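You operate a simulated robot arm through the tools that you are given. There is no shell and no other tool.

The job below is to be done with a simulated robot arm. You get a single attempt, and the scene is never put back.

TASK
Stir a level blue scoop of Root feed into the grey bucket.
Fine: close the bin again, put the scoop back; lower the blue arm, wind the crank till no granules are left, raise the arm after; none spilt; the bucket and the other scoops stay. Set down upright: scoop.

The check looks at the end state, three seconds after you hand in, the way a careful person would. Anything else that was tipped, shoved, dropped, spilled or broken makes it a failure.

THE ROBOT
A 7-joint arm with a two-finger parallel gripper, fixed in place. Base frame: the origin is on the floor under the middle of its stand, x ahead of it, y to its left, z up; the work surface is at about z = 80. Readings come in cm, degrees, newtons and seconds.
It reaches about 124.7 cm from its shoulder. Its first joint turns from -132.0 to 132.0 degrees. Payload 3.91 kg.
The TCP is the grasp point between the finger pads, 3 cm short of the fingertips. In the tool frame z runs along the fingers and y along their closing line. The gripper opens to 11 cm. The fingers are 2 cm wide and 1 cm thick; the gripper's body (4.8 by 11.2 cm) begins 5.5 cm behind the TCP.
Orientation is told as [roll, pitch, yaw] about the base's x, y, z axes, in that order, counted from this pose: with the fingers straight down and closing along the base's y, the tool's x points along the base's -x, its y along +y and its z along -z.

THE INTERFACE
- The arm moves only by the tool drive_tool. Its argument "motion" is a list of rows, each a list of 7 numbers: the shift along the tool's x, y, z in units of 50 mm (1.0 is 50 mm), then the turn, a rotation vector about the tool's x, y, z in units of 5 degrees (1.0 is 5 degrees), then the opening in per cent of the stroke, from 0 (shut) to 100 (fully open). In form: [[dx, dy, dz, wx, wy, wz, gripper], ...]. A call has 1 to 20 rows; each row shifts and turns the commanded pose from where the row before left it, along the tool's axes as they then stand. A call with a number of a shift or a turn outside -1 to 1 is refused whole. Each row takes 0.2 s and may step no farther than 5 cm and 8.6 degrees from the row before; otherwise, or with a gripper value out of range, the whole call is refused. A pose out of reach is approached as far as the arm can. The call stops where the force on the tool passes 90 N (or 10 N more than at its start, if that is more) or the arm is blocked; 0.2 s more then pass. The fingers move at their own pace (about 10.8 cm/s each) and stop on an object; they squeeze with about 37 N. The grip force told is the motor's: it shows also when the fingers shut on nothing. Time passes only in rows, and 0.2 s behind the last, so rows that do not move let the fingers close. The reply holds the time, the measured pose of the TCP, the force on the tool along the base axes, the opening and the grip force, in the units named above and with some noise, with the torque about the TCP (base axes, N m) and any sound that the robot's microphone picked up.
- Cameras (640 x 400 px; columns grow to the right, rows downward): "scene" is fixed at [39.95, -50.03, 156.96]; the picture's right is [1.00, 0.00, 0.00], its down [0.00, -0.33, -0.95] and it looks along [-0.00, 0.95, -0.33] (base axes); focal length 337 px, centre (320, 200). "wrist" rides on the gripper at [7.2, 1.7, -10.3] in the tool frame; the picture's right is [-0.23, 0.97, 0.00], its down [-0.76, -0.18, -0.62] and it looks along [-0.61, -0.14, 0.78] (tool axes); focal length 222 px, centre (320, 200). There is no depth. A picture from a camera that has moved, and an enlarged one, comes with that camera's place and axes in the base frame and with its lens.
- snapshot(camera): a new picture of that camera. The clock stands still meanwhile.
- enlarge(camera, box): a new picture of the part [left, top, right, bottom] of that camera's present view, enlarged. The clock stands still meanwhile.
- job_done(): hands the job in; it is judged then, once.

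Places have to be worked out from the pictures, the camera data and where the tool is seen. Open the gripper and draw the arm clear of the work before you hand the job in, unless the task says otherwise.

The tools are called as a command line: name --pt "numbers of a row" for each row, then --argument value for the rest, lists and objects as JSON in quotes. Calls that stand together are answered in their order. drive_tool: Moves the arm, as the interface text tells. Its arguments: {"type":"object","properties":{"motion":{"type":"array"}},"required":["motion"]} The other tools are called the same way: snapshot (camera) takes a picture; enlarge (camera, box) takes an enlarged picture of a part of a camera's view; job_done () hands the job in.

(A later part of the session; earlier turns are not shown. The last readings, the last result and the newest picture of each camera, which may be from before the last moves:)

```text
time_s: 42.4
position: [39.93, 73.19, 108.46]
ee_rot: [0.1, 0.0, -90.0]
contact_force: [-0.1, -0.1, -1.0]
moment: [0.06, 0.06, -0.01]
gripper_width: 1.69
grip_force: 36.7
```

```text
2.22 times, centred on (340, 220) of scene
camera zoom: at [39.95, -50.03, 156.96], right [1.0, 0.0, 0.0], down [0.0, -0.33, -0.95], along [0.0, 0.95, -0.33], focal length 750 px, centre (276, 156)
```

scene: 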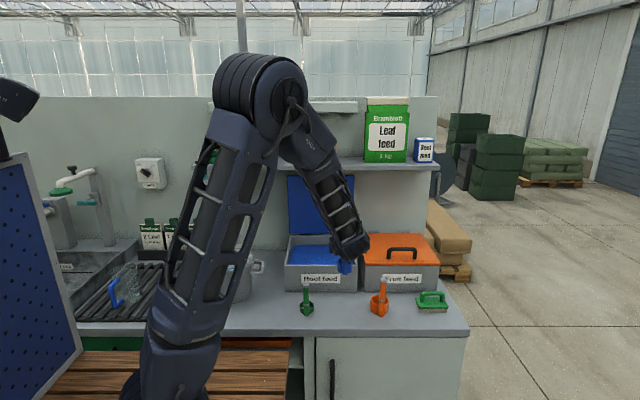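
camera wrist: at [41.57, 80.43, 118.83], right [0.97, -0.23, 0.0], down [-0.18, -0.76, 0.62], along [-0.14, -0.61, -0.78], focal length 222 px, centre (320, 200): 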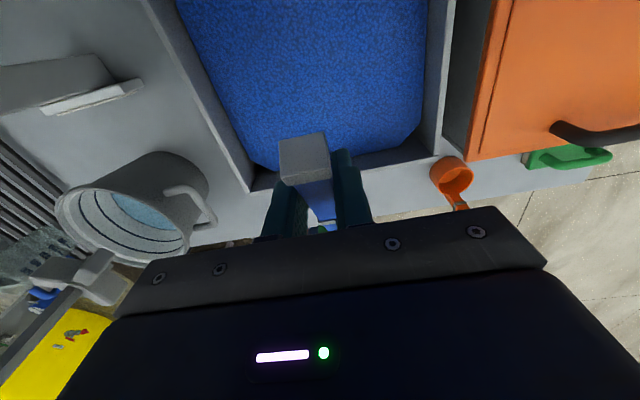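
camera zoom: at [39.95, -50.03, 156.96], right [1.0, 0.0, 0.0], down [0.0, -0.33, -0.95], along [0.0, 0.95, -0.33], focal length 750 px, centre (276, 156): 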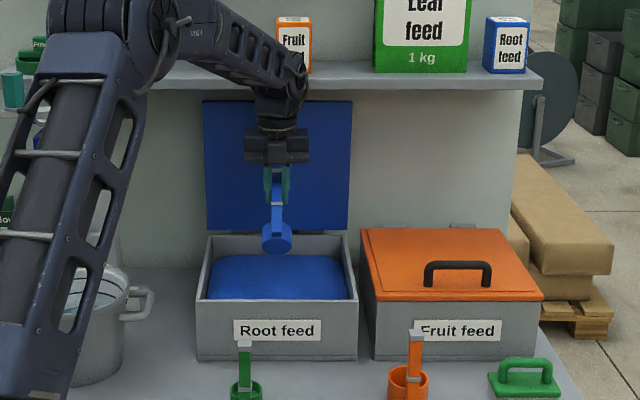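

The scoop hangs mouth-forward over the bin. I lower it into the granules to TCP z 94, slowing near the surface.

drive_tool --pt "0 0 0.5 0 0 0 0" --pt "0 0 0.5 0 0 0 0" --pt "0 0 0.5 0 0 0 0" --pt "0 0 0.3 0 0 0 0" --pt "0 0 0.3 0 0 0 0" --pt "0 0 0.2 0 0 0 0" --pt "0 0 0.2 0 0 0 0" --pt "0 0 0.2 0 0 0 0" --pt "0 0 0.19 0 0 0 0"

snapshot --camera "wrist"

enlarge --camera "scene" --box '[270, 190, 390, 310]'

```text
time_s: 44.4
position: [39.79, 73.2, 93.69]
ee_rot: [-0.1, 0.1, -89.9]
contact_force: [0.3, 0.7, -0.5]
moment: [0.03, -0.01, -0.02]
gripper_width: 1.7
grip_force: 37.5
```

```text
taken
camera wrist: at [41.55, 80.38, 103.92], right [0.97, -0.23, 0.0], down [-0.18, -0.76, 0.62], along [-0.14, -0.61, -0.78], focal length 222 px, centre (320, 200)
```

wrist: 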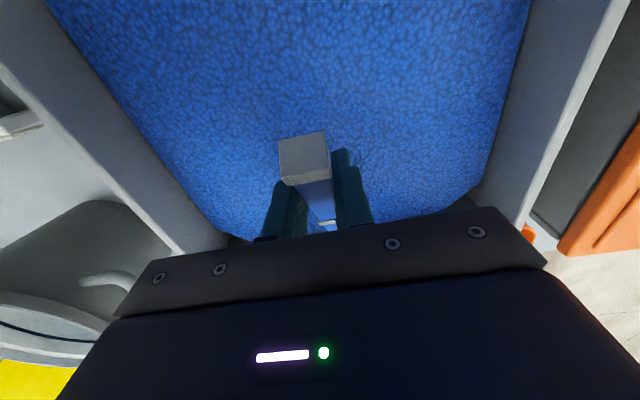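

```text
3.33 times, centred on (330, 250) of scene
camera zoom: at [39.95, -50.03, 156.96], right [1.0, 0.0, 0.0], down [0.0, -0.33, -0.95], along [0.0, 0.95, -0.33], focal length 1125 px, centre (287, 33)
```

zoom: 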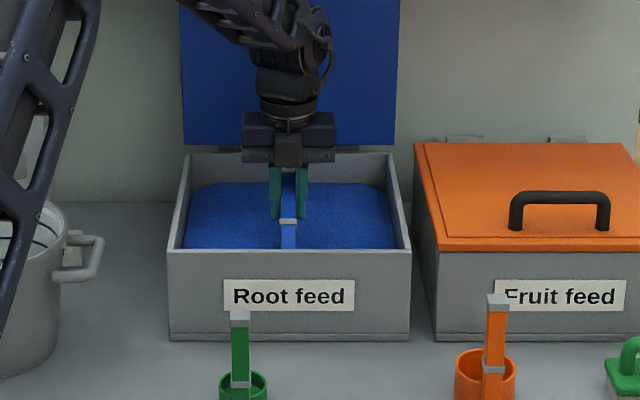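

There is no resistance, and the cup is in the granules. I turn the scoop upright in place, which sweeps the cup forward through the feed.

drive_tool --pt "0 0 -0.06 0 1 0 0" --pt "0 0 0 0 1 0 0" --pt "0 0 0 0 1 0 0" --pt "0 0 0 0 1 0 0" --pt "0 0 0 0 1 0 0" --pt "0 0 0 0 1 0 0" --pt "0 0 0 0 1 0 0" --pt "0 0 0 0 1 0 0" --pt "0 0 0 0 1 0 0" --pt "0 0 0 0 1 0 0" --pt "0 0 0 0 1 0 0" --pt "0 0 0 0 1 0 0" --pt "0 0 0 0 0 0 0"

snapshot --camera "wrist"

enlarge --camera "scene" --box '[270, 190, 390, 310]'

```text
time_s: 47.2
position: [39.86, 73.07, 93.93]
ee_rot: [0.0, 60.2, -90.0]
contact_force: [-0.3, -0.7, -1.5]
moment: [-0.01, 0.0, -0.04]
gripper_width: 1.72
grip_force: 37.1
```

```text
taken
camera wrist: at [41.61, 67.84, 105.41], right [0.97, -0.11, -0.2], down [-0.18, -0.92, -0.35], along [-0.14, 0.37, -0.92], focal length 222 px, centre (320, 200)
```

wrist: 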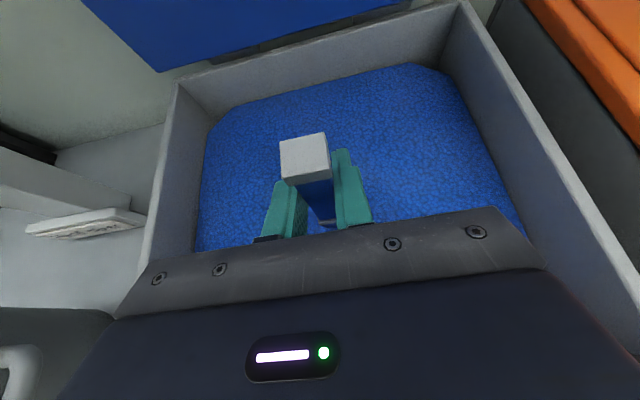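

```text
3.33 times, centred on (330, 250) of scene
camera zoom: at [39.95, -50.03, 156.96], right [1.0, 0.0, 0.0], down [0.0, -0.33, -0.95], along [0.0, 0.95, -0.33], focal length 1125 px, centre (287, 33)
```

zoom: 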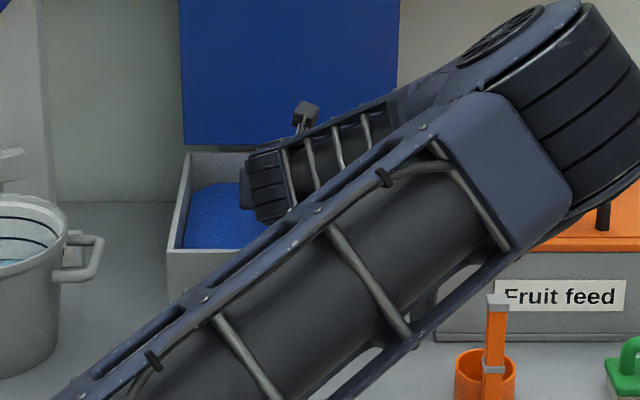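

The arm's elbow has swung out to the right. I check the whole scene to see whether it is clear of the fruit bin and scoops.

snapshot --camera "scene"

enlarge --camera "scene" --box '[280, 160, 480, 330]'

```text
taken
```

scene: 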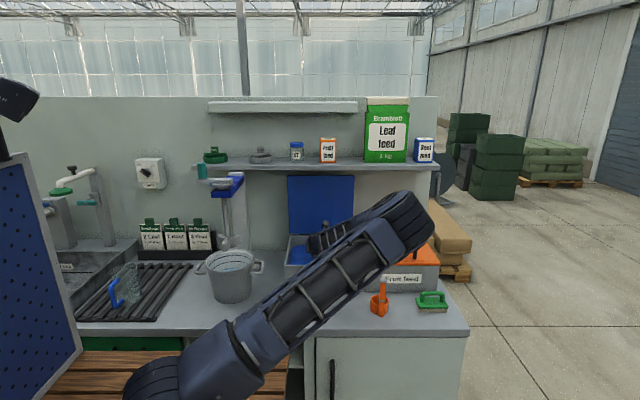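

```text
2.35 times, centred on (380, 245) of scene
camera zoom: at [39.95, -50.03, 156.96], right [1.0, 0.0, 0.0], down [0.0, -0.33, -0.95], along [0.0, 0.95, -0.33], focal length 794 px, centre (179, 94)
```

zoom: 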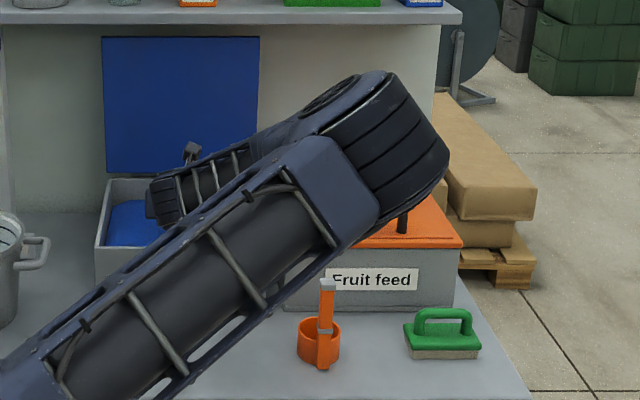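

The elbow is low on the right but touches nothing, since the force reads near zero and the orange scoop and lid are undisturbed. I lift slowly and watch how the arm moves.

drive_tool --pt "0.25 0 -0.145 0 0 0 0" --pt "0.35 0 -0.2 0 0 0 0" --pt "0.35 0 -0.2 0 0 0 0"

snapshot --camera "scene"

snapshot --camera "wrist"

```text
time_s: 48.0
position: [40.04, 73.13, 99.54]
ee_rot: [-0.1, 60.0, -90.0]
contact_force: [0.1, 0.4, -2.6]
moment: [0.03, 0.0, -0.02]
gripper_width: 1.72
grip_force: 37.2
```

```text
taken
```

scene: 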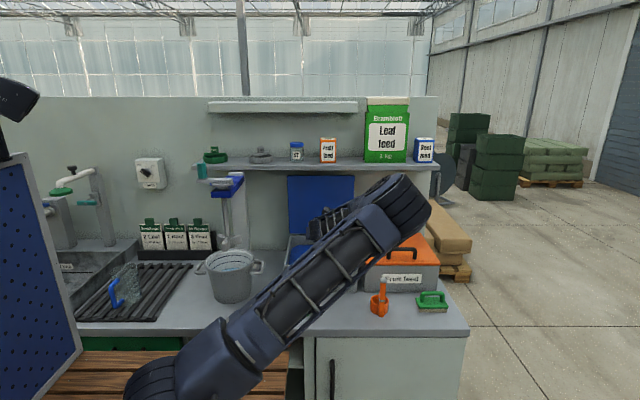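

```text
taken
camera wrist: at [41.82, 67.83, 110.97], right [0.97, -0.11, -0.2], down [-0.18, -0.92, -0.35], along [-0.14, 0.37, -0.92], focal length 222 px, centre (320, 200)
```

wrist: 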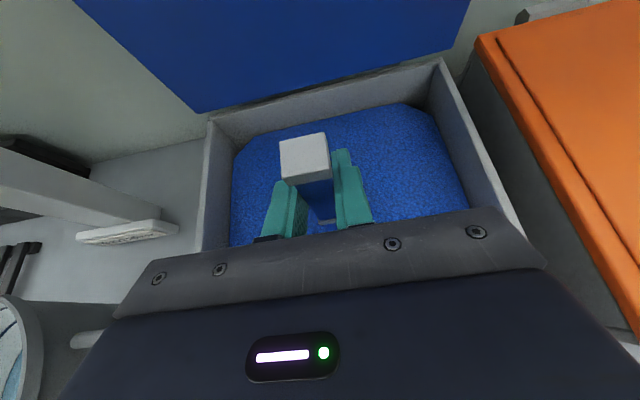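

The elbow rises as I lift. I continue up to TCP z 108.5 so the cup is well above the granules.

drive_tool --pt "0.4 0 -0.23 0 0 0 0" --pt "0.4 0 -0.23 0 0 0 0" --pt "0.4 0 -0.23 0 0 0 0" --pt "0.4 0 -0.23 0 0 0 0" --pt "0 0 0 0 0 0 0"

snapshot --camera "scene"

snapshot --camera "wrist"

```text
time_s: 49.2
position: [39.98, 73.25, 108.91]
ee_rot: [0.1, 60.1, -90.1]
contact_force: [0.0, 0.0, -1.2]
moment: [0.0, 0.04, 0.0]
gripper_width: 1.69
grip_force: 36.7
```

```text
taken
```

scene: 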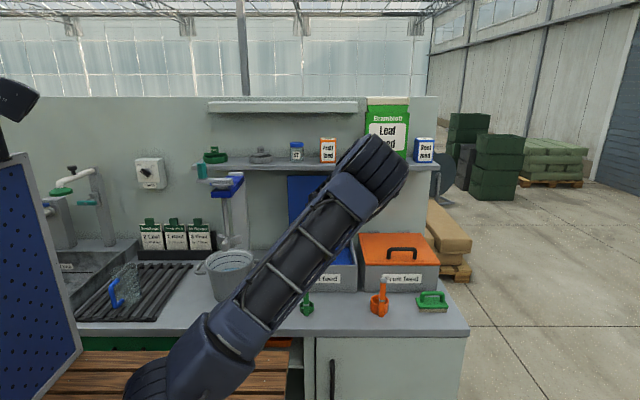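

```text
taken
camera wrist: at [41.61, 67.88, 120.26], right [0.97, -0.11, -0.2], down [-0.18, -0.92, -0.35], along [-0.14, 0.37, -0.92], focal length 222 px, centre (320, 200)
```

wrist: 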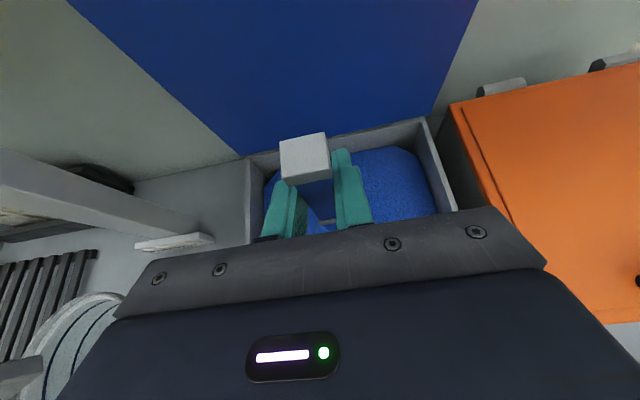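

The elbow is up again and the scoops all stand. I enlarge both views to try to see the cup's contents.

enlarge --camera "wrist" --box '[240, 110, 400, 250]'

enlarge --camera "scene" --box '[280, 150, 400, 310]'

```text
2.86 times, centred on (320, 180) of wrist
camera zoom: at [41.61, 67.88, 120.26], right [0.97, -0.11, -0.2], down [-0.18, -0.92, -0.35], along [-0.14, 0.37, -0.92], focal length 635 px, centre (320, 257)
```

zoom: 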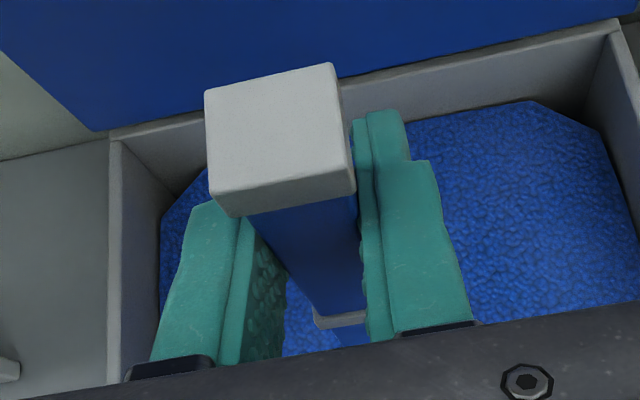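

```text
2.50 times, centred on (340, 230) of scene
camera zoom: at [39.95, -50.03, 156.96], right [1.0, 0.0, 0.0], down [0.0, -0.33, -0.95], along [0.0, 0.95, -0.33], focal length 844 px, centre (270, 125)
```

zoom: 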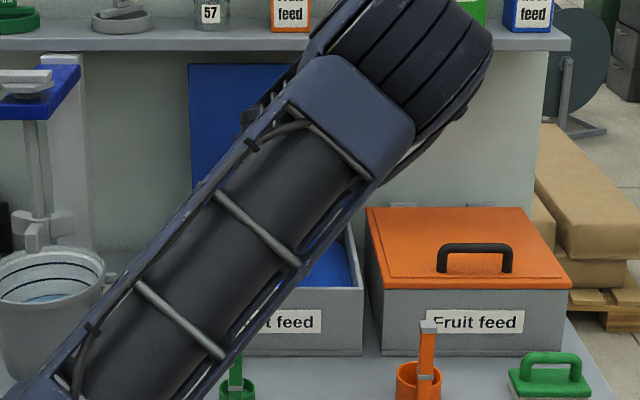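

The cup is hidden behind the handle in this view and behind the arm in the other. I turn the hand about the vertical by −40°, keeping the scoop upright over the bin, so the arm lies in its natural plane and the scene camera may see the cup.

drive_tool --pt "0 0 0 -0.866 0 0.5 0" --pt "0 0 0 -0.866 0 0.5 0" --pt "0 0 0 -0.866 0 0.5 0" --pt "0 0 0 -0.866 0 0.5 0" --pt "0 0 0 -0.866 0 0.5 0" --pt "0 0 0 -0.866 0 0.5 0" --pt "0 0 0 -0.866 0 0.5 0" --pt "0 0 0 -0.866 0 0.5 0" --pt "0 0 0 0 0 0 0"

snapshot --camera "scene"

snapshot --camera "wrist"

```text
time_s: 51.2
position: [39.91, 73.14, 108.87]
ee_rot: [0.0, 60.2, -130.0]
contact_force: [-1.0, -0.3, -0.5]
moment: [-0.03, -0.01, -0.03]
gripper_width: 1.72
grip_force: 37.2
```

```text
taken
```

scene: 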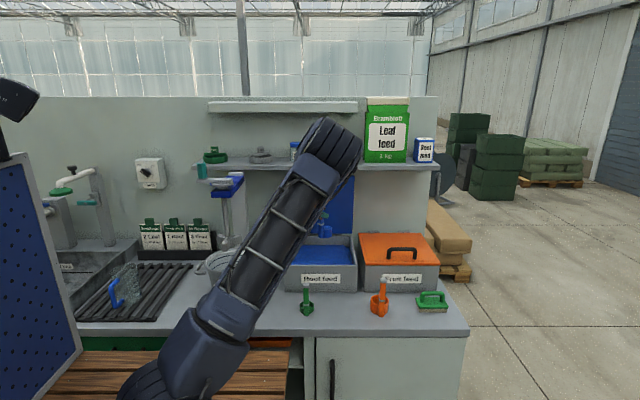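

```text
taken
camera wrist: at [37.79, 68.05, 120.18], right [0.67, -0.71, -0.2], down [-0.73, -0.59, -0.35], along [0.13, 0.38, -0.92], focal length 222 px, centre (320, 200)
```

wrist: 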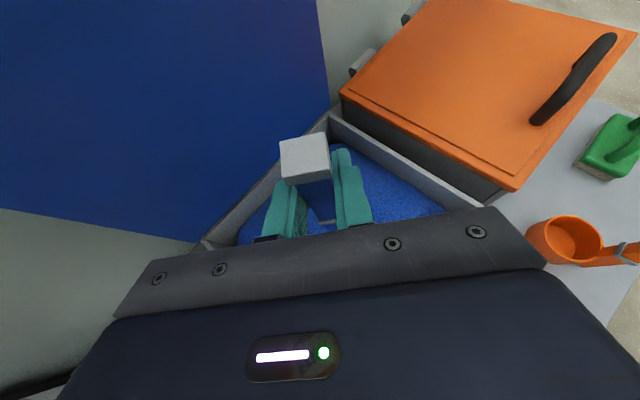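

Now the cup is visible to the scene camera. I enlarge it.

enlarge --camera "scene" --box '[295, 205, 355, 250]'

enlarge --camera "scene" --box '[270, 160, 390, 320]'

```text
8.89 times, centred on (325, 228) of scene
camera zoom: at [39.95, -50.03, 156.96], right [1.0, 0.0, 0.0], down [0.0, -0.33, -0.95], along [0.0, 0.95, -0.33], focal length 2999 px, centre (276, -44)
```

zoom: 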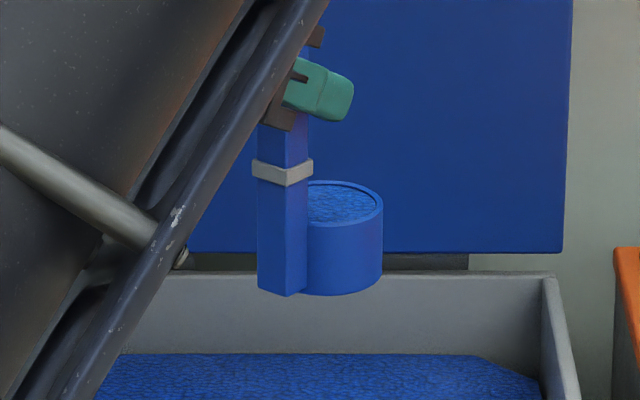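

```text
2.50 times, centred on (330, 240) of scene
camera zoom: at [39.95, -50.03, 156.96], right [1.0, 0.0, 0.0], down [0.0, -0.33, -0.95], along [0.0, 0.95, -0.33], focal length 844 px, centre (295, 100)
```

zoom: 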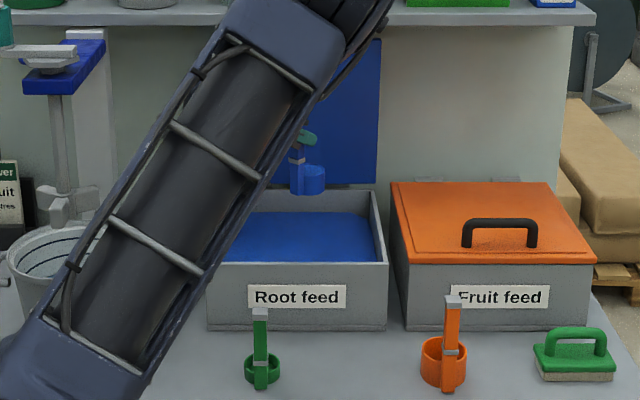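

The cup holds granules close to the rim. I zoom in further to judge whether it's level.

enlarge --camera "scene" --box '[317, 218, 337, 236]'

enlarge --camera "scene" --box '[300, 270, 400, 325]'

```text
16.00 times, centred on (327, 227) of scene
camera zoom: at [39.95, -50.03, 156.96], right [1.0, 0.0, 0.0], down [0.0, -0.33, -0.95], along [0.0, 0.95, -0.33], focal length 5399 px, centre (208, -232)
```

zoom: 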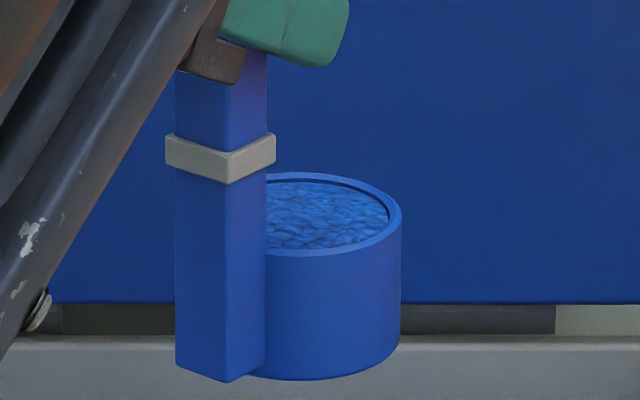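

```text
6.40 times, centred on (350, 298) of scene
camera zoom: at [39.95, -50.03, 156.96], right [1.0, 0.0, 0.0], down [0.0, -0.33, -0.95], along [0.0, 0.95, -0.33], focal length 2159 px, centre (128, -424)
```

zoom: 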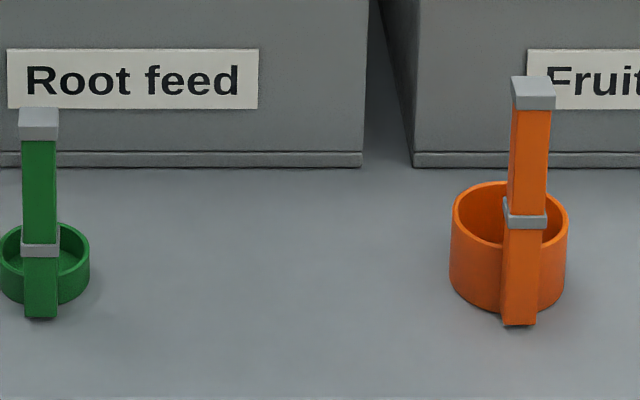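

The fill is flat and within a couple of millimetres of the rim, a level scoop. I carry it slowly out of the bin towards the front, staying upright and high.

drive_tool --pt "-0.077 0.129 -0.133 0 0 0 0" --pt "-0.134 0.225 -0.232 0 0 0 0" --pt "-0.1915 0.3215 -0.3315 0 0 0 0" --pt "-0.1915 0.3215 -0.3315 0 0 0 0" --pt "-0.1915 0.3215 -0.3315 0 0 0 0" --pt "-0.1915 0.3215 -0.3315 0 0 0 0" --pt "-0.1915 0.3215 -0.3315 0 0 0 0" --pt "-0.1915 0.3215 -0.3315 0 0 0 0" --pt "-0.1915 0.3215 -0.3315 0 0 0 0" --pt "-0.1915 0.3215 -0.3315 0 0 0 0" --pt "-0.134 0.225 -0.232 0 0 0 0" --pt "-0.077 0.129 -0.133 0 0 0 0" --pt "0 0 0 0 0 0 0"

snapshot --camera "scene"

snapshot --camera "wrist"

```text
time_s: 54.0
position: [40.18, 47.6, 108.51]
ee_rot: [-0.1, 60.0, -129.9]
contact_force: [0.4, -0.4, -0.9]
moment: [-0.01, 0.01, -0.02]
gripper_width: 1.73
grip_force: 36.7
```

```text
taken
```

scene: 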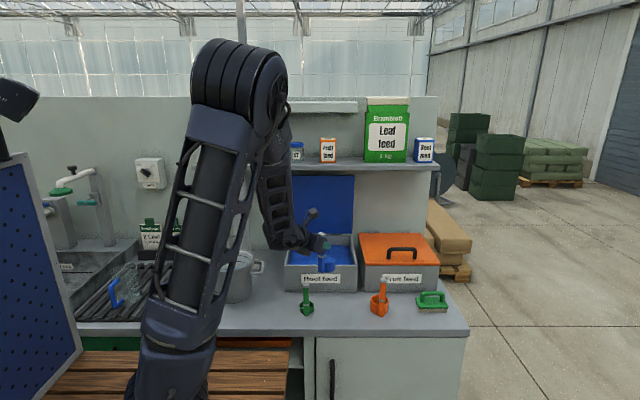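

```text
taken
camera wrist: at [38.03, 42.45, 119.88], right [0.67, -0.71, -0.2], down [-0.73, -0.59, -0.35], along [0.13, 0.38, -0.92], focal length 222 px, centre (320, 200)
```

wrist: 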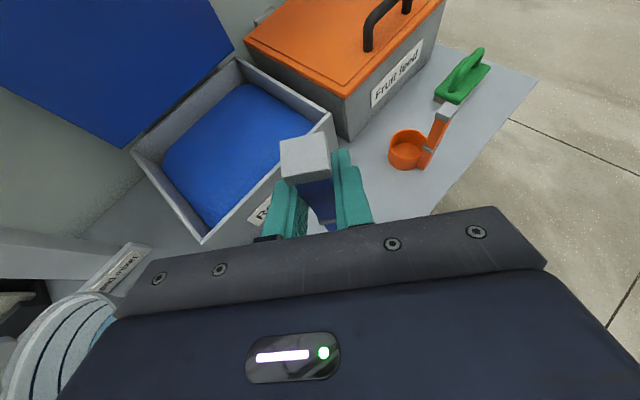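

The scoop is clear of the bin. I turn the hand back to face straight forward and move left to where I can look at the paddle and bucket from close by.

drive_tool --pt "0 0 0 0.866 0 -0.5 0" --pt "0 0 0 0.866 0 -0.5 0" --pt "0 0 0 0.866 0 -0.5 0" --pt "0 0 0 0.866 0 -0.5 0" --pt "0 0 0 0.866 0 -0.5 0" --pt "0 0 0 0.866 0 -0.5 0" --pt "0 0 0 0.866 0 -0.5 0" --pt "0 0 0 0.866 0 -0.5 0" --pt "0.17 -0.2 -0.1 0 0 0 0" --pt "0.17 -0.4 -0.1 0 0 0 0" --pt "0 -0.5 0 0 0 0 0" --pt "0 -0.5 0 0 0 0 0" --pt "0 -0.5 0 0 0 0 0" --pt "0 -0.5 0 0 0 0 0" --pt "0 -0.5 0 0 0 0 0" --pt "0 -0.5 0 0 0 0 0" --pt "0 -0.4 0 0 0 0 0" --pt "0 -0.2 0 0 0 0 0" --pt "0 0 0 0 0 0 0"

snapshot --camera "scene"

snapshot --camera "wrist"

```text
time_s: 58.0
position: [18.92, 47.83, 110.59]
ee_rot: [0.0, 60.0, -90.0]
contact_force: [-0.4, -1.0, -0.7]
moment: [0.01, -0.01, 0.01]
gripper_width: 1.7
grip_force: 36.7
```

```text
taken
```

scene: 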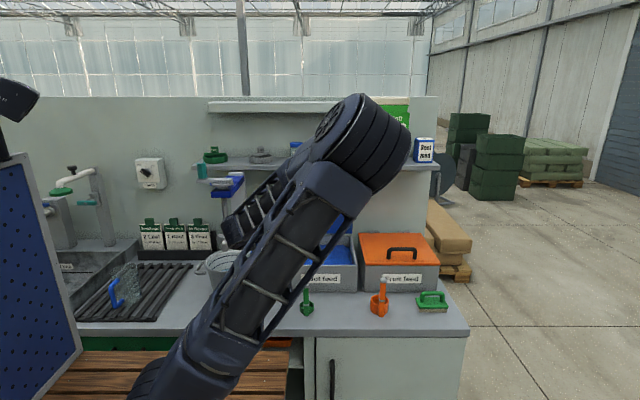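

```text
taken
camera wrist: at [20.66, 42.52, 122.02], right [0.97, -0.11, -0.2], down [-0.18, -0.92, -0.35], along [-0.14, 0.37, -0.92], focal length 222 px, centre (320, 200)
```

wrist: 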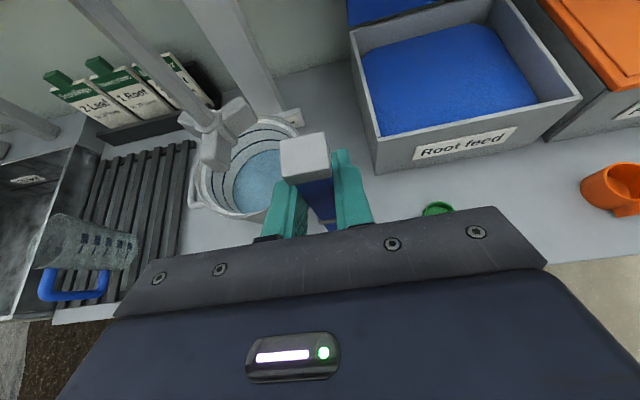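

I enlarge the paddle and bucket in the wrist view to plan the pour.

enlarge --camera "wrist" --box '[130, 50, 330, 230]'

enlarge --camera "scene" --box '[180, 140, 300, 310]'

```text
2.22 times, centred on (230, 140) of wrist
camera zoom: at [20.66, 42.52, 122.02], right [0.97, -0.11, -0.2], down [-0.18, -0.92, -0.35], along [-0.14, 0.37, -0.92], focal length 494 px, centre (520, 333)
```

zoom: 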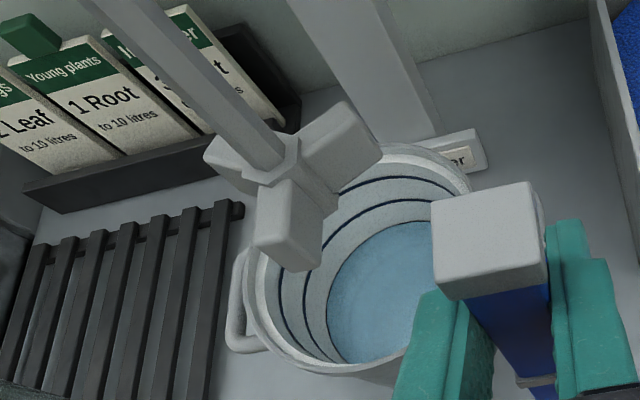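

```text
2.35 times, centred on (240, 225) of scene
camera zoom: at [39.95, -50.03, 156.96], right [1.0, 0.0, 0.0], down [0.0, -0.33, -0.95], along [0.0, 0.95, -0.33], focal length 794 px, centre (508, 141)
```

zoom: 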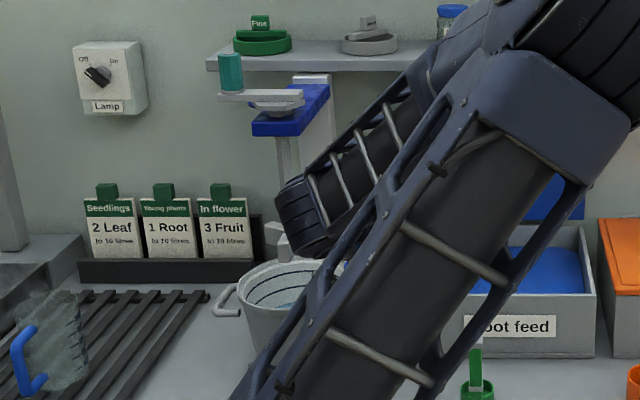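

The paddle has three blades, one pointing forward to about y 57, between z 99 and 104. So I'll pour with the cup above the paddle and below the blue arm. I rise a little and move left to x 3, still in front of the mixer.

drive_tool --pt "0.3 0 -0.173 0 0 0 0" --pt "0.4 0 -0.23 0 0 0 0" --pt "0.2 0 -0.115 0 0 0 0" --pt "0 -0.2 0 0 0 0 0" --pt "0 -0.4 0 0 0 0 0" --pt "0 -0.5 0 0 0 0 0" --pt "0 -0.5 0 0 0 0 0" --pt "0 -0.5 0 0 0 0 0" --pt "0 -0.5 0 0 0 0 0" --pt "0 -0.4 0 0 0 0 0" --pt "0 -0.2 0 0 0 0 0" --pt "0 0 0 0 0 0 0"

snapshot --camera "scene"

snapshot --camera "wrist"

```text
time_s: 60.6
position: [3.01, 47.78, 115.6]
ee_rot: [0.0, 60.0, -90.1]
contact_force: [0.2, 1.1, -1.3]
moment: [-0.02, 0.01, -0.01]
gripper_width: 1.74
grip_force: 37.2
```

```text
taken
```

scene: 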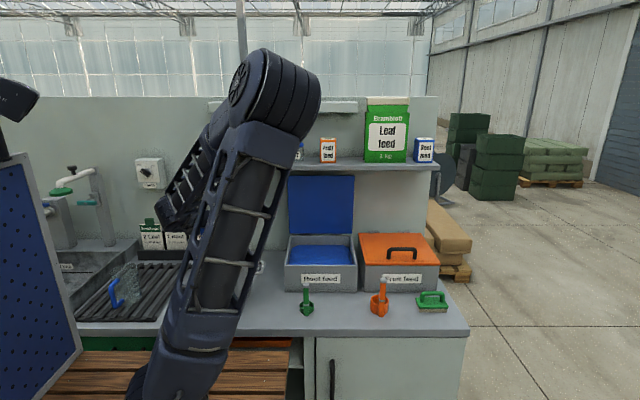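

```text
taken
camera wrist: at [4.64, 42.29, 127.14], right [0.97, -0.11, -0.2], down [-0.18, -0.92, -0.35], along [-0.14, 0.37, -0.92], focal length 222 px, centre (320, 200)
```

wrist: 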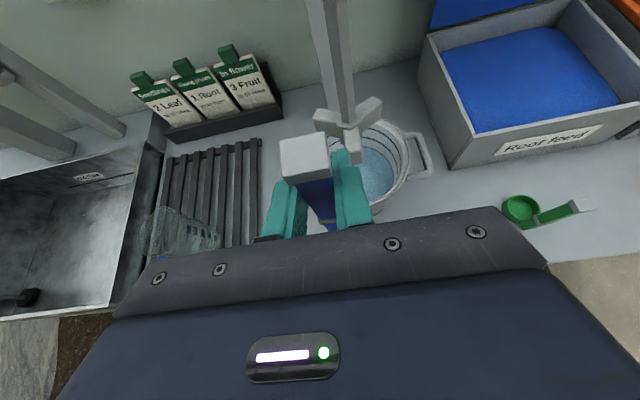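

The arm is in a good posture. I move 5 cm forward so the cup is over the front of the bucket mouth, above the paddle, and check before tipping.

drive_tool --pt "0.1 0 0.173 0 0 0 0" --pt "0.15 0 0.26 0 0 0 0" --pt "0.15 0 0.26 0 0 0 0" --pt "0.1 0 0.173 0 0 0 0" --pt "0 0 0 0 0 0 0"

snapshot --camera "wrist"

enlarge --camera "scene" --box '[170, 130, 290, 310]'

```text
time_s: 61.8
position: [3.05, 52.48, 115.77]
ee_rot: [0.0, 60.0, -90.0]
contact_force: [-0.1, -0.6, -1.1]
moment: [-0.03, 0.01, -0.02]
gripper_width: 1.74
grip_force: 36.7
```

```text
taken
camera wrist: at [4.74, 47.28, 127.12], right [0.97, -0.11, -0.2], down [-0.18, -0.92, -0.35], along [-0.14, 0.37, -0.92], focal length 222 px, centre (320, 200)
```

wrist: 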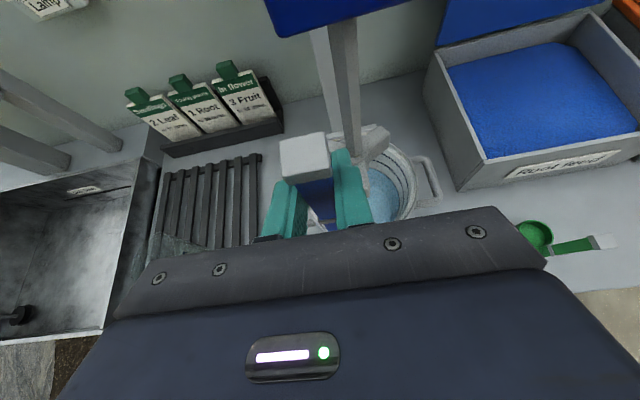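

```text
2.22 times, centred on (230, 220) of scene
camera zoom: at [39.95, -50.03, 156.96], right [1.0, 0.0, 0.0], down [0.0, -0.33, -0.95], along [0.0, 0.95, -0.33], focal length 750 px, centre (520, 156)
```

zoom: 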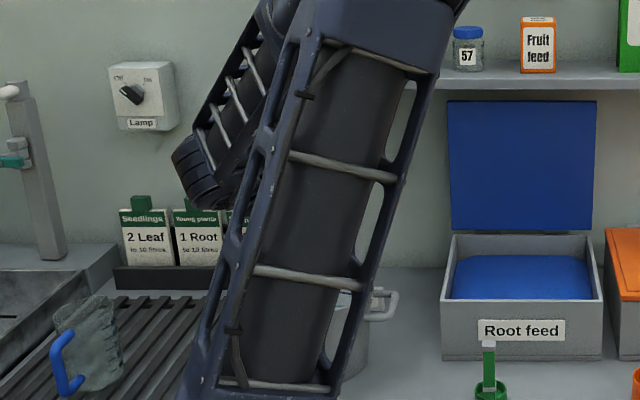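

The blue arm's front edge is near y 59, z 120, so there is room. I shift 1 cm further forward and begin tipping to the left, first 30°.

drive_tool --pt "0.1 0 0.173 0 0 0 0" --pt "0 0 0 -0.5 0 -0.866 0" --pt "0 0 0 -0.5 0 -0.866 0" --pt "0 0 0 -0.5 0 -0.866 0" --pt "0 0 0 -0.5 0 -0.866 0" --pt "0 0 0 -0.5 0 -0.866 0"

snapshot --camera "wrist"

snapshot --camera "scene"

```text
time_s: 63.2
position: [2.97, 53.68, 115.88]
ee_rot: [43.0, 51.6, -53.7]
contact_force: [0.0, -0.8, -1.2]
moment: [-0.03, 0.02, 0.02]
gripper_width: 1.76
grip_force: 36.8
```

```text
taken
camera wrist: at [-0.33, 48.23, 126.93], right [0.97, -0.11, 0.23], down [-0.01, -0.92, -0.39], along [0.26, 0.37, -0.89], focal length 222 px, centre (320, 200)
```

wrist: 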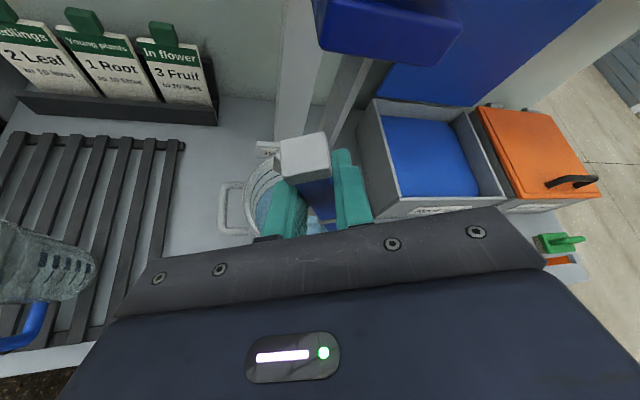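

```text
taken
```

scene: 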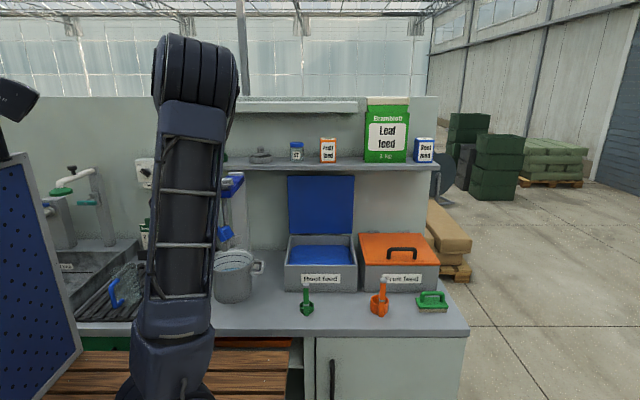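

The tilt is about 25° and the cup is now in sight of the scene camera. I enlarge it.

enlarge --camera "scene" --box '[200, 160, 280, 305]'

enlarge --camera "wrist" --box '[200, 110, 400, 250]'

```text
2.76 times, centred on (240, 232) of scene
camera zoom: at [39.95, -50.03, 156.96], right [1.0, 0.0, 0.0], down [0.0, -0.33, -0.95], along [0.0, 0.95, -0.33], focal length 931 px, centre (541, 110)
```

zoom: 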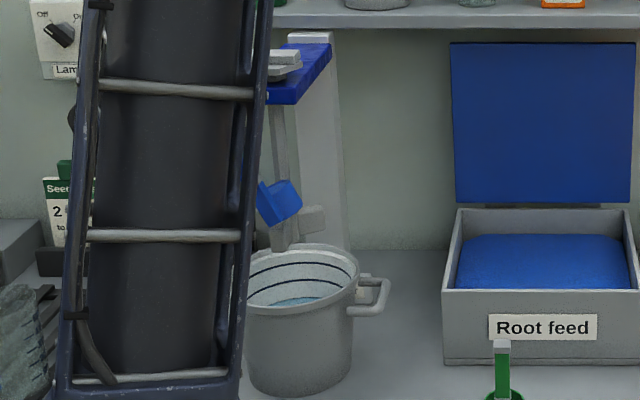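

```text
2.86 times, centred on (300, 180) of wrist
camera zoom: at [-0.33, 48.23, 126.93], right [0.97, -0.11, 0.23], down [-0.01, -0.92, -0.39], along [0.26, 0.37, -0.89], focal length 635 px, centre (377, 257)
```

zoom: 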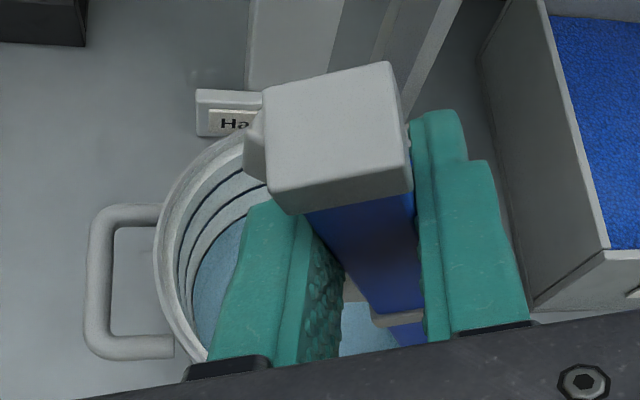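

The cup sits over the bucket mouth as planned. I continue tipping slowly, lowering a little as the cup swings up.

drive_tool --pt "0 0 0 -0.25 0 -0.433 0" --pt "0 0 0 -0.25 0 -0.433 0" --pt "-0.033 -0.028 0.019 -0.25 0 -0.433 0" --pt "-0.033 -0.028 0.019 -0.25 0 -0.433 0" --pt "-0.033 -0.028 0.019 -0.25 0 -0.433 0" --pt "-0.033 -0.028 0.019 -0.25 0 -0.433 0" --pt "-0.033 -0.028 0.019 -0.25 0 -0.433 0" --pt "-0.033 -0.028 0.019 -0.25 0 -0.433 0" --pt "-0.032 -0.047 0.0185 -0.25 0 -0.433 0" --pt "-0.032 -0.047 0.0185 -0.25 0 -0.433 0" --pt "-0.032 -0.047 0.0185 -0.25 0 -0.433 0" --pt "-0.032 -0.047 0.0185 -0.25 0 -0.433 0" --pt "-0.032 -0.047 0.0185 -0.25 0 -0.433 0" --pt "-0.032 -0.047 0.0185 -0.25 0 -0.433 0"

enlarge --camera "scene" --box '[200, 160, 280, 305]'

snapshot --camera "wrist"

```text
time_s: 66.2
position: [2.87, 53.6, 112.64]
ee_rot: [73.8, 25.5, -33.7]
contact_force: [0.1, -0.4, -1.0]
moment: [-0.02, 0.04, 0.04]
gripper_width: 1.69
grip_force: 37.1
```

```text
2.76 times, centred on (240, 232) of scene
camera zoom: at [39.95, -50.03, 156.96], right [1.0, 0.0, 0.0], down [0.0, -0.33, -0.95], along [0.0, 0.95, -0.33], focal length 931 px, centre (541, 110)
```

zoom: 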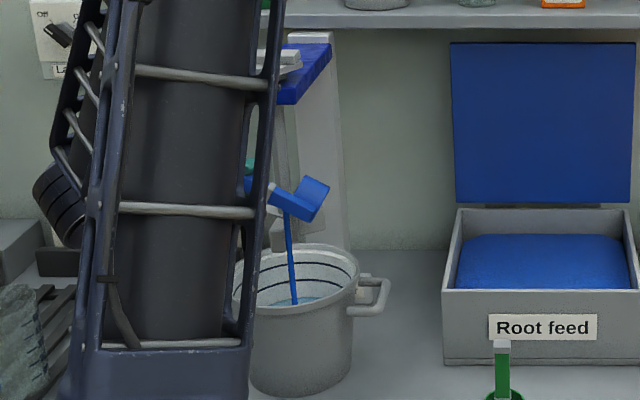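

```text
taken
camera wrist: at [-6.19, 48.34, 119.85], right [0.66, -0.11, 0.75], down [0.21, -0.92, -0.33], along [0.72, 0.37, -0.58], focal length 222 px, centre (320, 200)
```

wrist: 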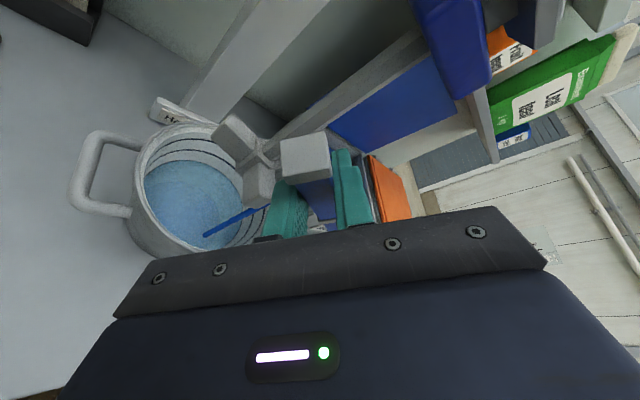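

A clean stream is falling inside the bucket. I keep tipping slowly to 90°.

drive_tool --pt "0 0 0 0 0 0 0" --pt "-0.0247 -0.067 0.0142 -0.25 0 -0.433 0" --pt "-0.0247 -0.067 0.0142 -0.25 0 -0.433 0" --pt "-0.0247 -0.067 0.0142 -0.25 0 -0.433 0" --pt "-0.0247 -0.067 0.0142 -0.25 0 -0.433 0" --pt "-0.0247 -0.067 0.0142 -0.25 0 -0.433 0" --pt "-0.0247 -0.067 0.0142 -0.25 0 -0.433 0" --pt "-0.0105 -0.086 0.006 -0.25 0 -0.433 0" --pt "-0.0105 -0.086 0.006 -0.25 0 -0.433 0" --pt "-0.0105 -0.086 0.006 -0.25 0 -0.433 0" --pt "-0.0105 -0.086 0.006 -0.25 0 -0.433 0" --pt "-0.0105 -0.086 0.006 -0.25 0 -0.433 0" --pt "-0.0105 -0.086 0.006 -0.25 0 -0.433 0"

enlarge --camera "scene" --box '[200, 160, 280, 305]'

snapshot --camera "wrist"

```text
time_s: 69.0
position: [2.72, 53.52, 107.82]
ee_rot: [90.1, -0.1, -29.9]
contact_force: [0.4, 0.1, -0.6]
moment: [-0.05, 0.08, -0.01]
gripper_width: 1.75
grip_force: 37.2
```

```text
2.76 times, centred on (240, 232) of scene
camera zoom: at [39.95, -50.03, 156.96], right [1.0, 0.0, 0.0], down [0.0, -0.33, -0.95], along [0.0, 0.95, -0.33], focal length 931 px, centre (541, 110)
```

zoom: 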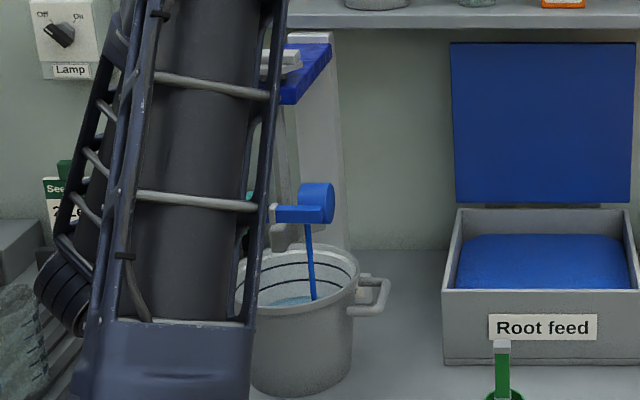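

```text
taken
camera wrist: at [-8.68, 48.21, 109.42], right [0.19, -0.11, 0.97], down [0.35, -0.92, -0.18], along [0.92, 0.37, -0.14], focal length 222 px, centre (320, 200)
```

wrist: 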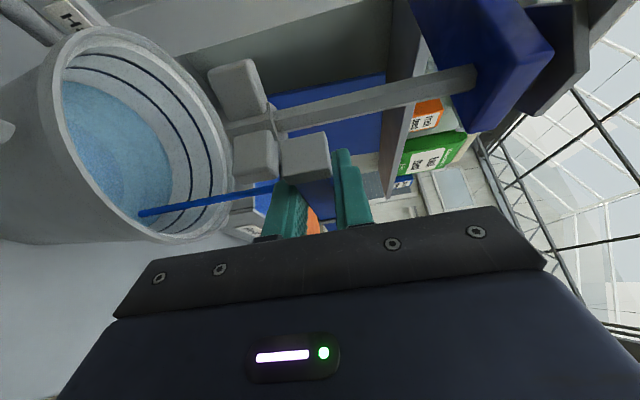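

The stream still flows and lands inside. I tip further to about 110° while drifting 2 cm left to keep the stream well within the rim, then wait for it to finish.

drive_tool --pt "0.087 0 -0.05 -0.25 0 -0.433 0" --pt "0.087 0 -0.05 -0.25 0 -0.433 0" --pt "0.087 0 -0.05 -0.25 0 -0.433 0" --pt "0.087 0 -0.05 -0.25 0 -0.433 0" --pt "0 0 0 -0.25 0 -0.433 0" --pt "0 0 0 -0.25 0 -0.433 0" --pt "0 0 0 -0.25 0 -0.433 0" --pt "0 0 0 -0.25 0 -0.433 0" --pt "0 0 0 0 0 0 0" --pt "0 0 0 0 0 0 0" --pt "0 0 0 0 0 0 0"

enlarge --camera "scene" --box '[200, 160, 280, 305]'

snapshot --camera "wrist"

```text
time_s: 71.4
position: [0.67, 53.59, 107.78]
ee_rot: [100.2, -17.3, -31.5]
contact_force: [-0.1, 0.5, -1.5]
moment: [0.0, 0.04, -0.01]
gripper_width: 1.73
grip_force: 37.2
```

```text
2.76 times, centred on (240, 232) of scene
camera zoom: at [39.95, -50.03, 156.96], right [1.0, 0.0, 0.0], down [0.0, -0.33, -0.95], along [0.0, 0.95, -0.33], focal length 931 px, centre (541, 110)
```

zoom: 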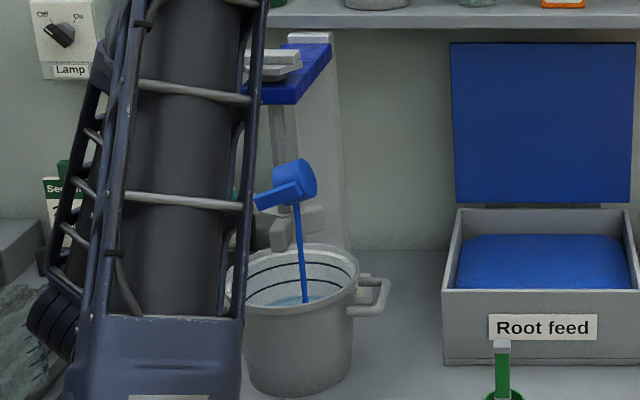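

```text
taken
camera wrist: at [-10.5, 48.2, 105.31], right [-0.15, -0.11, 0.98], down [0.39, -0.92, -0.05], along [0.91, 0.38, 0.18], focal length 222 px, centre (320, 200)
```

wrist: 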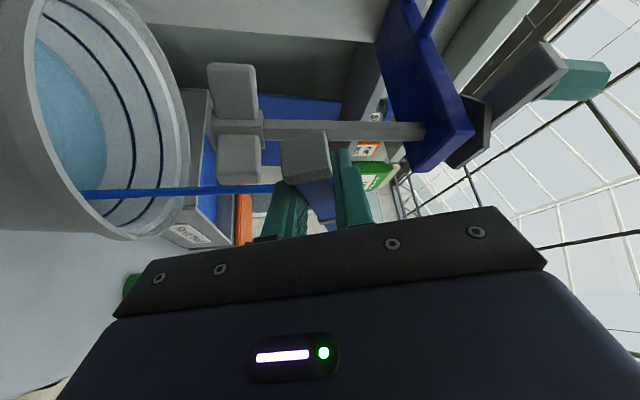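

The stream is still running. I hold and tip a bit more to empty the cup.

drive_tool --pt "0 0 0 -0.25 0 -0.433 0" --pt "0 0 0 -0.25 0 -0.433 0" --pt "0 0 0 -0.25 0 -0.433 0" --pt "0 0 0 -0.25 0 -0.433 0" --pt "0 0 0 0 0 0 0" --pt "0 0 0 0 0 0 0" --pt "0 0 0 0 0 0 0" --pt "0 0 0 0 0 0 0" --pt "0 0 0 0 0 0 0" --pt "0 0 0 0 0 0 0" --pt "0 0 0 0 0 0 0" --pt "0 0 0 0 0 0 0"

enlarge --camera "scene" --box '[200, 160, 280, 305]'

snapshot --camera "wrist"

```text
time_s: 74.0
position: [0.86, 53.44, 107.8]
ee_rot: [106.1, -25.8, -33.7]
contact_force: [1.1, 0.0, -1.6]
moment: [0.02, 0.01, 0.01]
gripper_width: 1.69
grip_force: 37.5
```

```text
2.76 times, centred on (240, 232) of scene
camera zoom: at [39.95, -50.03, 156.96], right [1.0, 0.0, 0.0], down [0.0, -0.33, -0.95], along [0.0, 0.95, -0.33], focal length 931 px, centre (541, 110)
```

zoom: 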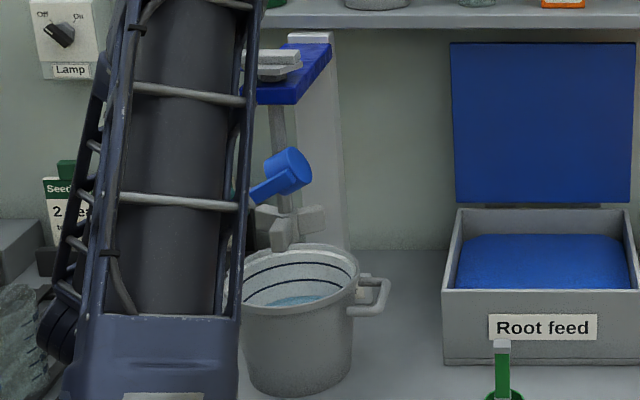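

```text
taken
camera wrist: at [-9.94, 48.15, 103.49], right [-0.32, -0.11, 0.94], down [0.39, -0.92, 0.02], along [0.86, 0.38, 0.34], focal length 222 px, centre (320, 200)
```

wrist: 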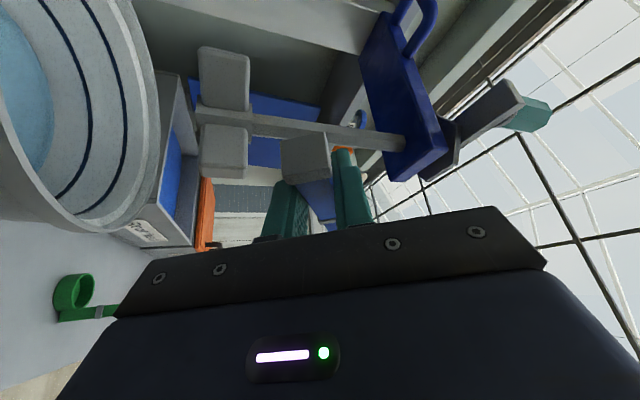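

The stream has ended and the cup is empty, with nothing spilt around the bucket. I tip a little more to be sure, then draw the scoop back out in front before righting it.

drive_tool --pt "0 0 0 -0.5 0 -0.866 0" --pt "0 0 0 -0.5 0 -0.866 0" --pt "0 0 0 0 0 0 0" --pt "0 0 0 0 0 0 0" --pt "0 0 0 0 0 0 0" --pt "0 0 0 0 0 0 0" --pt "0 0 0 0 0 0 0"

enlarge --camera "scene" --box '[200, 160, 280, 305]'

```text
time_s: 75.6
position: [0.7, 53.44, 107.71]
ee_rot: [112.8, -33.9, -37.0]
contact_force: [0.3, -0.5, -0.7]
moment: [-0.02, 0.02, 0.01]
gripper_width: 1.73
grip_force: 36.9
```

```text
2.76 times, centred on (240, 232) of scene
camera zoom: at [39.95, -50.03, 156.96], right [1.0, 0.0, 0.0], down [0.0, -0.33, -0.95], along [0.0, 0.95, -0.33], focal length 931 px, centre (541, 110)
```

zoom: 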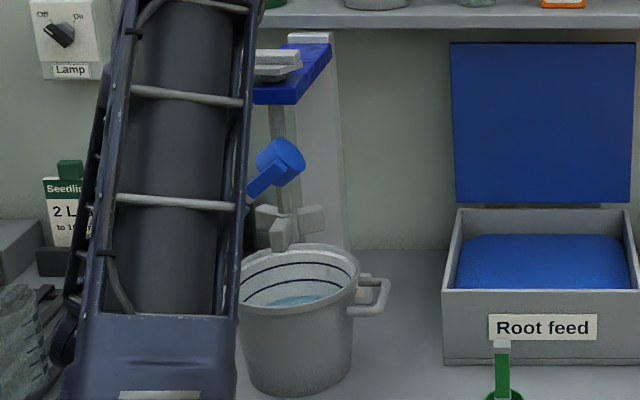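

No more granules come out. I draw back 8 cm and turn the scoop upright again.

drive_tool --pt "-0.2 0 -0.3465 0 0 0 0" --pt "-0.2 0 -0.3465 0 0 0 0" --pt "-0.2 0 -0.3465 0 0 0 0" --pt "-0.2 0 -0.3465 0 0 0 0" --pt "0 0 0 0.5 0 0.866 0" --pt "0 0 0 0.5 0 0.866 0" --pt "0 0 0 0.5 0 0.866 0" --pt "0 0 0 0.5 0 0.866 0" --pt "0 0 0 0.5 0 0.866 0" --pt "0 0 0 0.5 0 0.866 0" --pt "0 0 0 0.5 0 0.866 0" --pt "0 0 0 0.5 0 0.866 0" --pt "0 0 0 0.5 0 0.866 0" --pt "0 0 0 0.5 0 0.866 0" --pt "0 0 0 0.5 0 0.866 0" --pt "0 0 0 0.5 0 0.866 0" --pt "0 0 0 0.5 0 0.866 0" --pt "0 0 0 0.5 0 0.866 0" --pt "0 0 0 0.5 0 0.866 0" --pt "0 0 0 0.5 0 0.866 0"

drive_tool --pt "0 0 0 0.5 0 0.866 0" --pt "0 0 0 0.5 0 0.866 0" --pt "0 0 0 0.5 0 0.866 0" --pt "0 0 0 0.5 0 0.866 0" --pt "0 0 0 0.5 0 0.866 0" --pt "0 0 0 0.5 0 0.866 0" --pt "0 0 0 0.5 0 0.866 0" --pt "0 0 0 0.5 0 0.866 0" --pt "0 0 0 0.5 0 0.866 0" --pt "0 0 0 0.5 0 0.866 0" --pt "0 0 0 0 0 0 0"

snapshot --camera "scene"

snapshot --camera "wrist"

```text
time_s: 79.8
position: [0.93, 45.53, 107.73]
ee_rot: [67.2, 33.7, -37.0]
contact_force: [-0.4, 0.2, -0.9]
moment: [0.0, 0.04, 0.0]
gripper_width: 1.73
grip_force: 37.5
```

```text
time_s: 82.2
position: [0.95, 45.53, 107.72]
ee_rot: [0.2, 60.0, -89.8]
contact_force: [0.4, 0.7, -0.2]
moment: [-0.01, -0.06, 0.01]
gripper_width: 1.71
grip_force: 37.0
```

```text
taken
```

scene: 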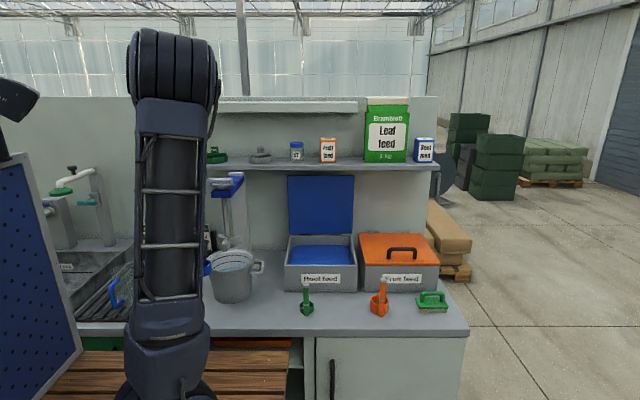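

```text
taken
camera wrist: at [2.6, 40.2, 119.13], right [0.97, -0.11, -0.19], down [-0.18, -0.92, -0.35], along [-0.14, 0.37, -0.92], focal length 222 px, centre (320, 200)
```

wrist: 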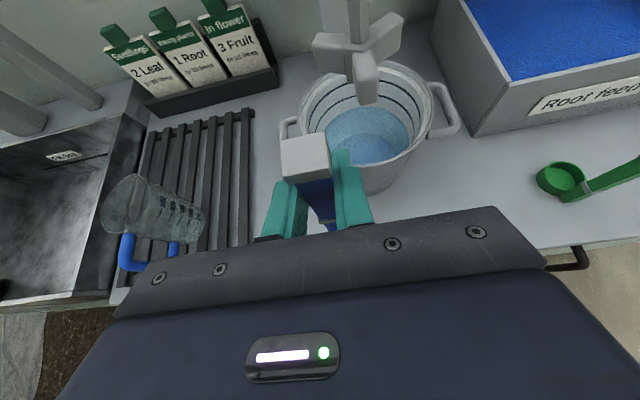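

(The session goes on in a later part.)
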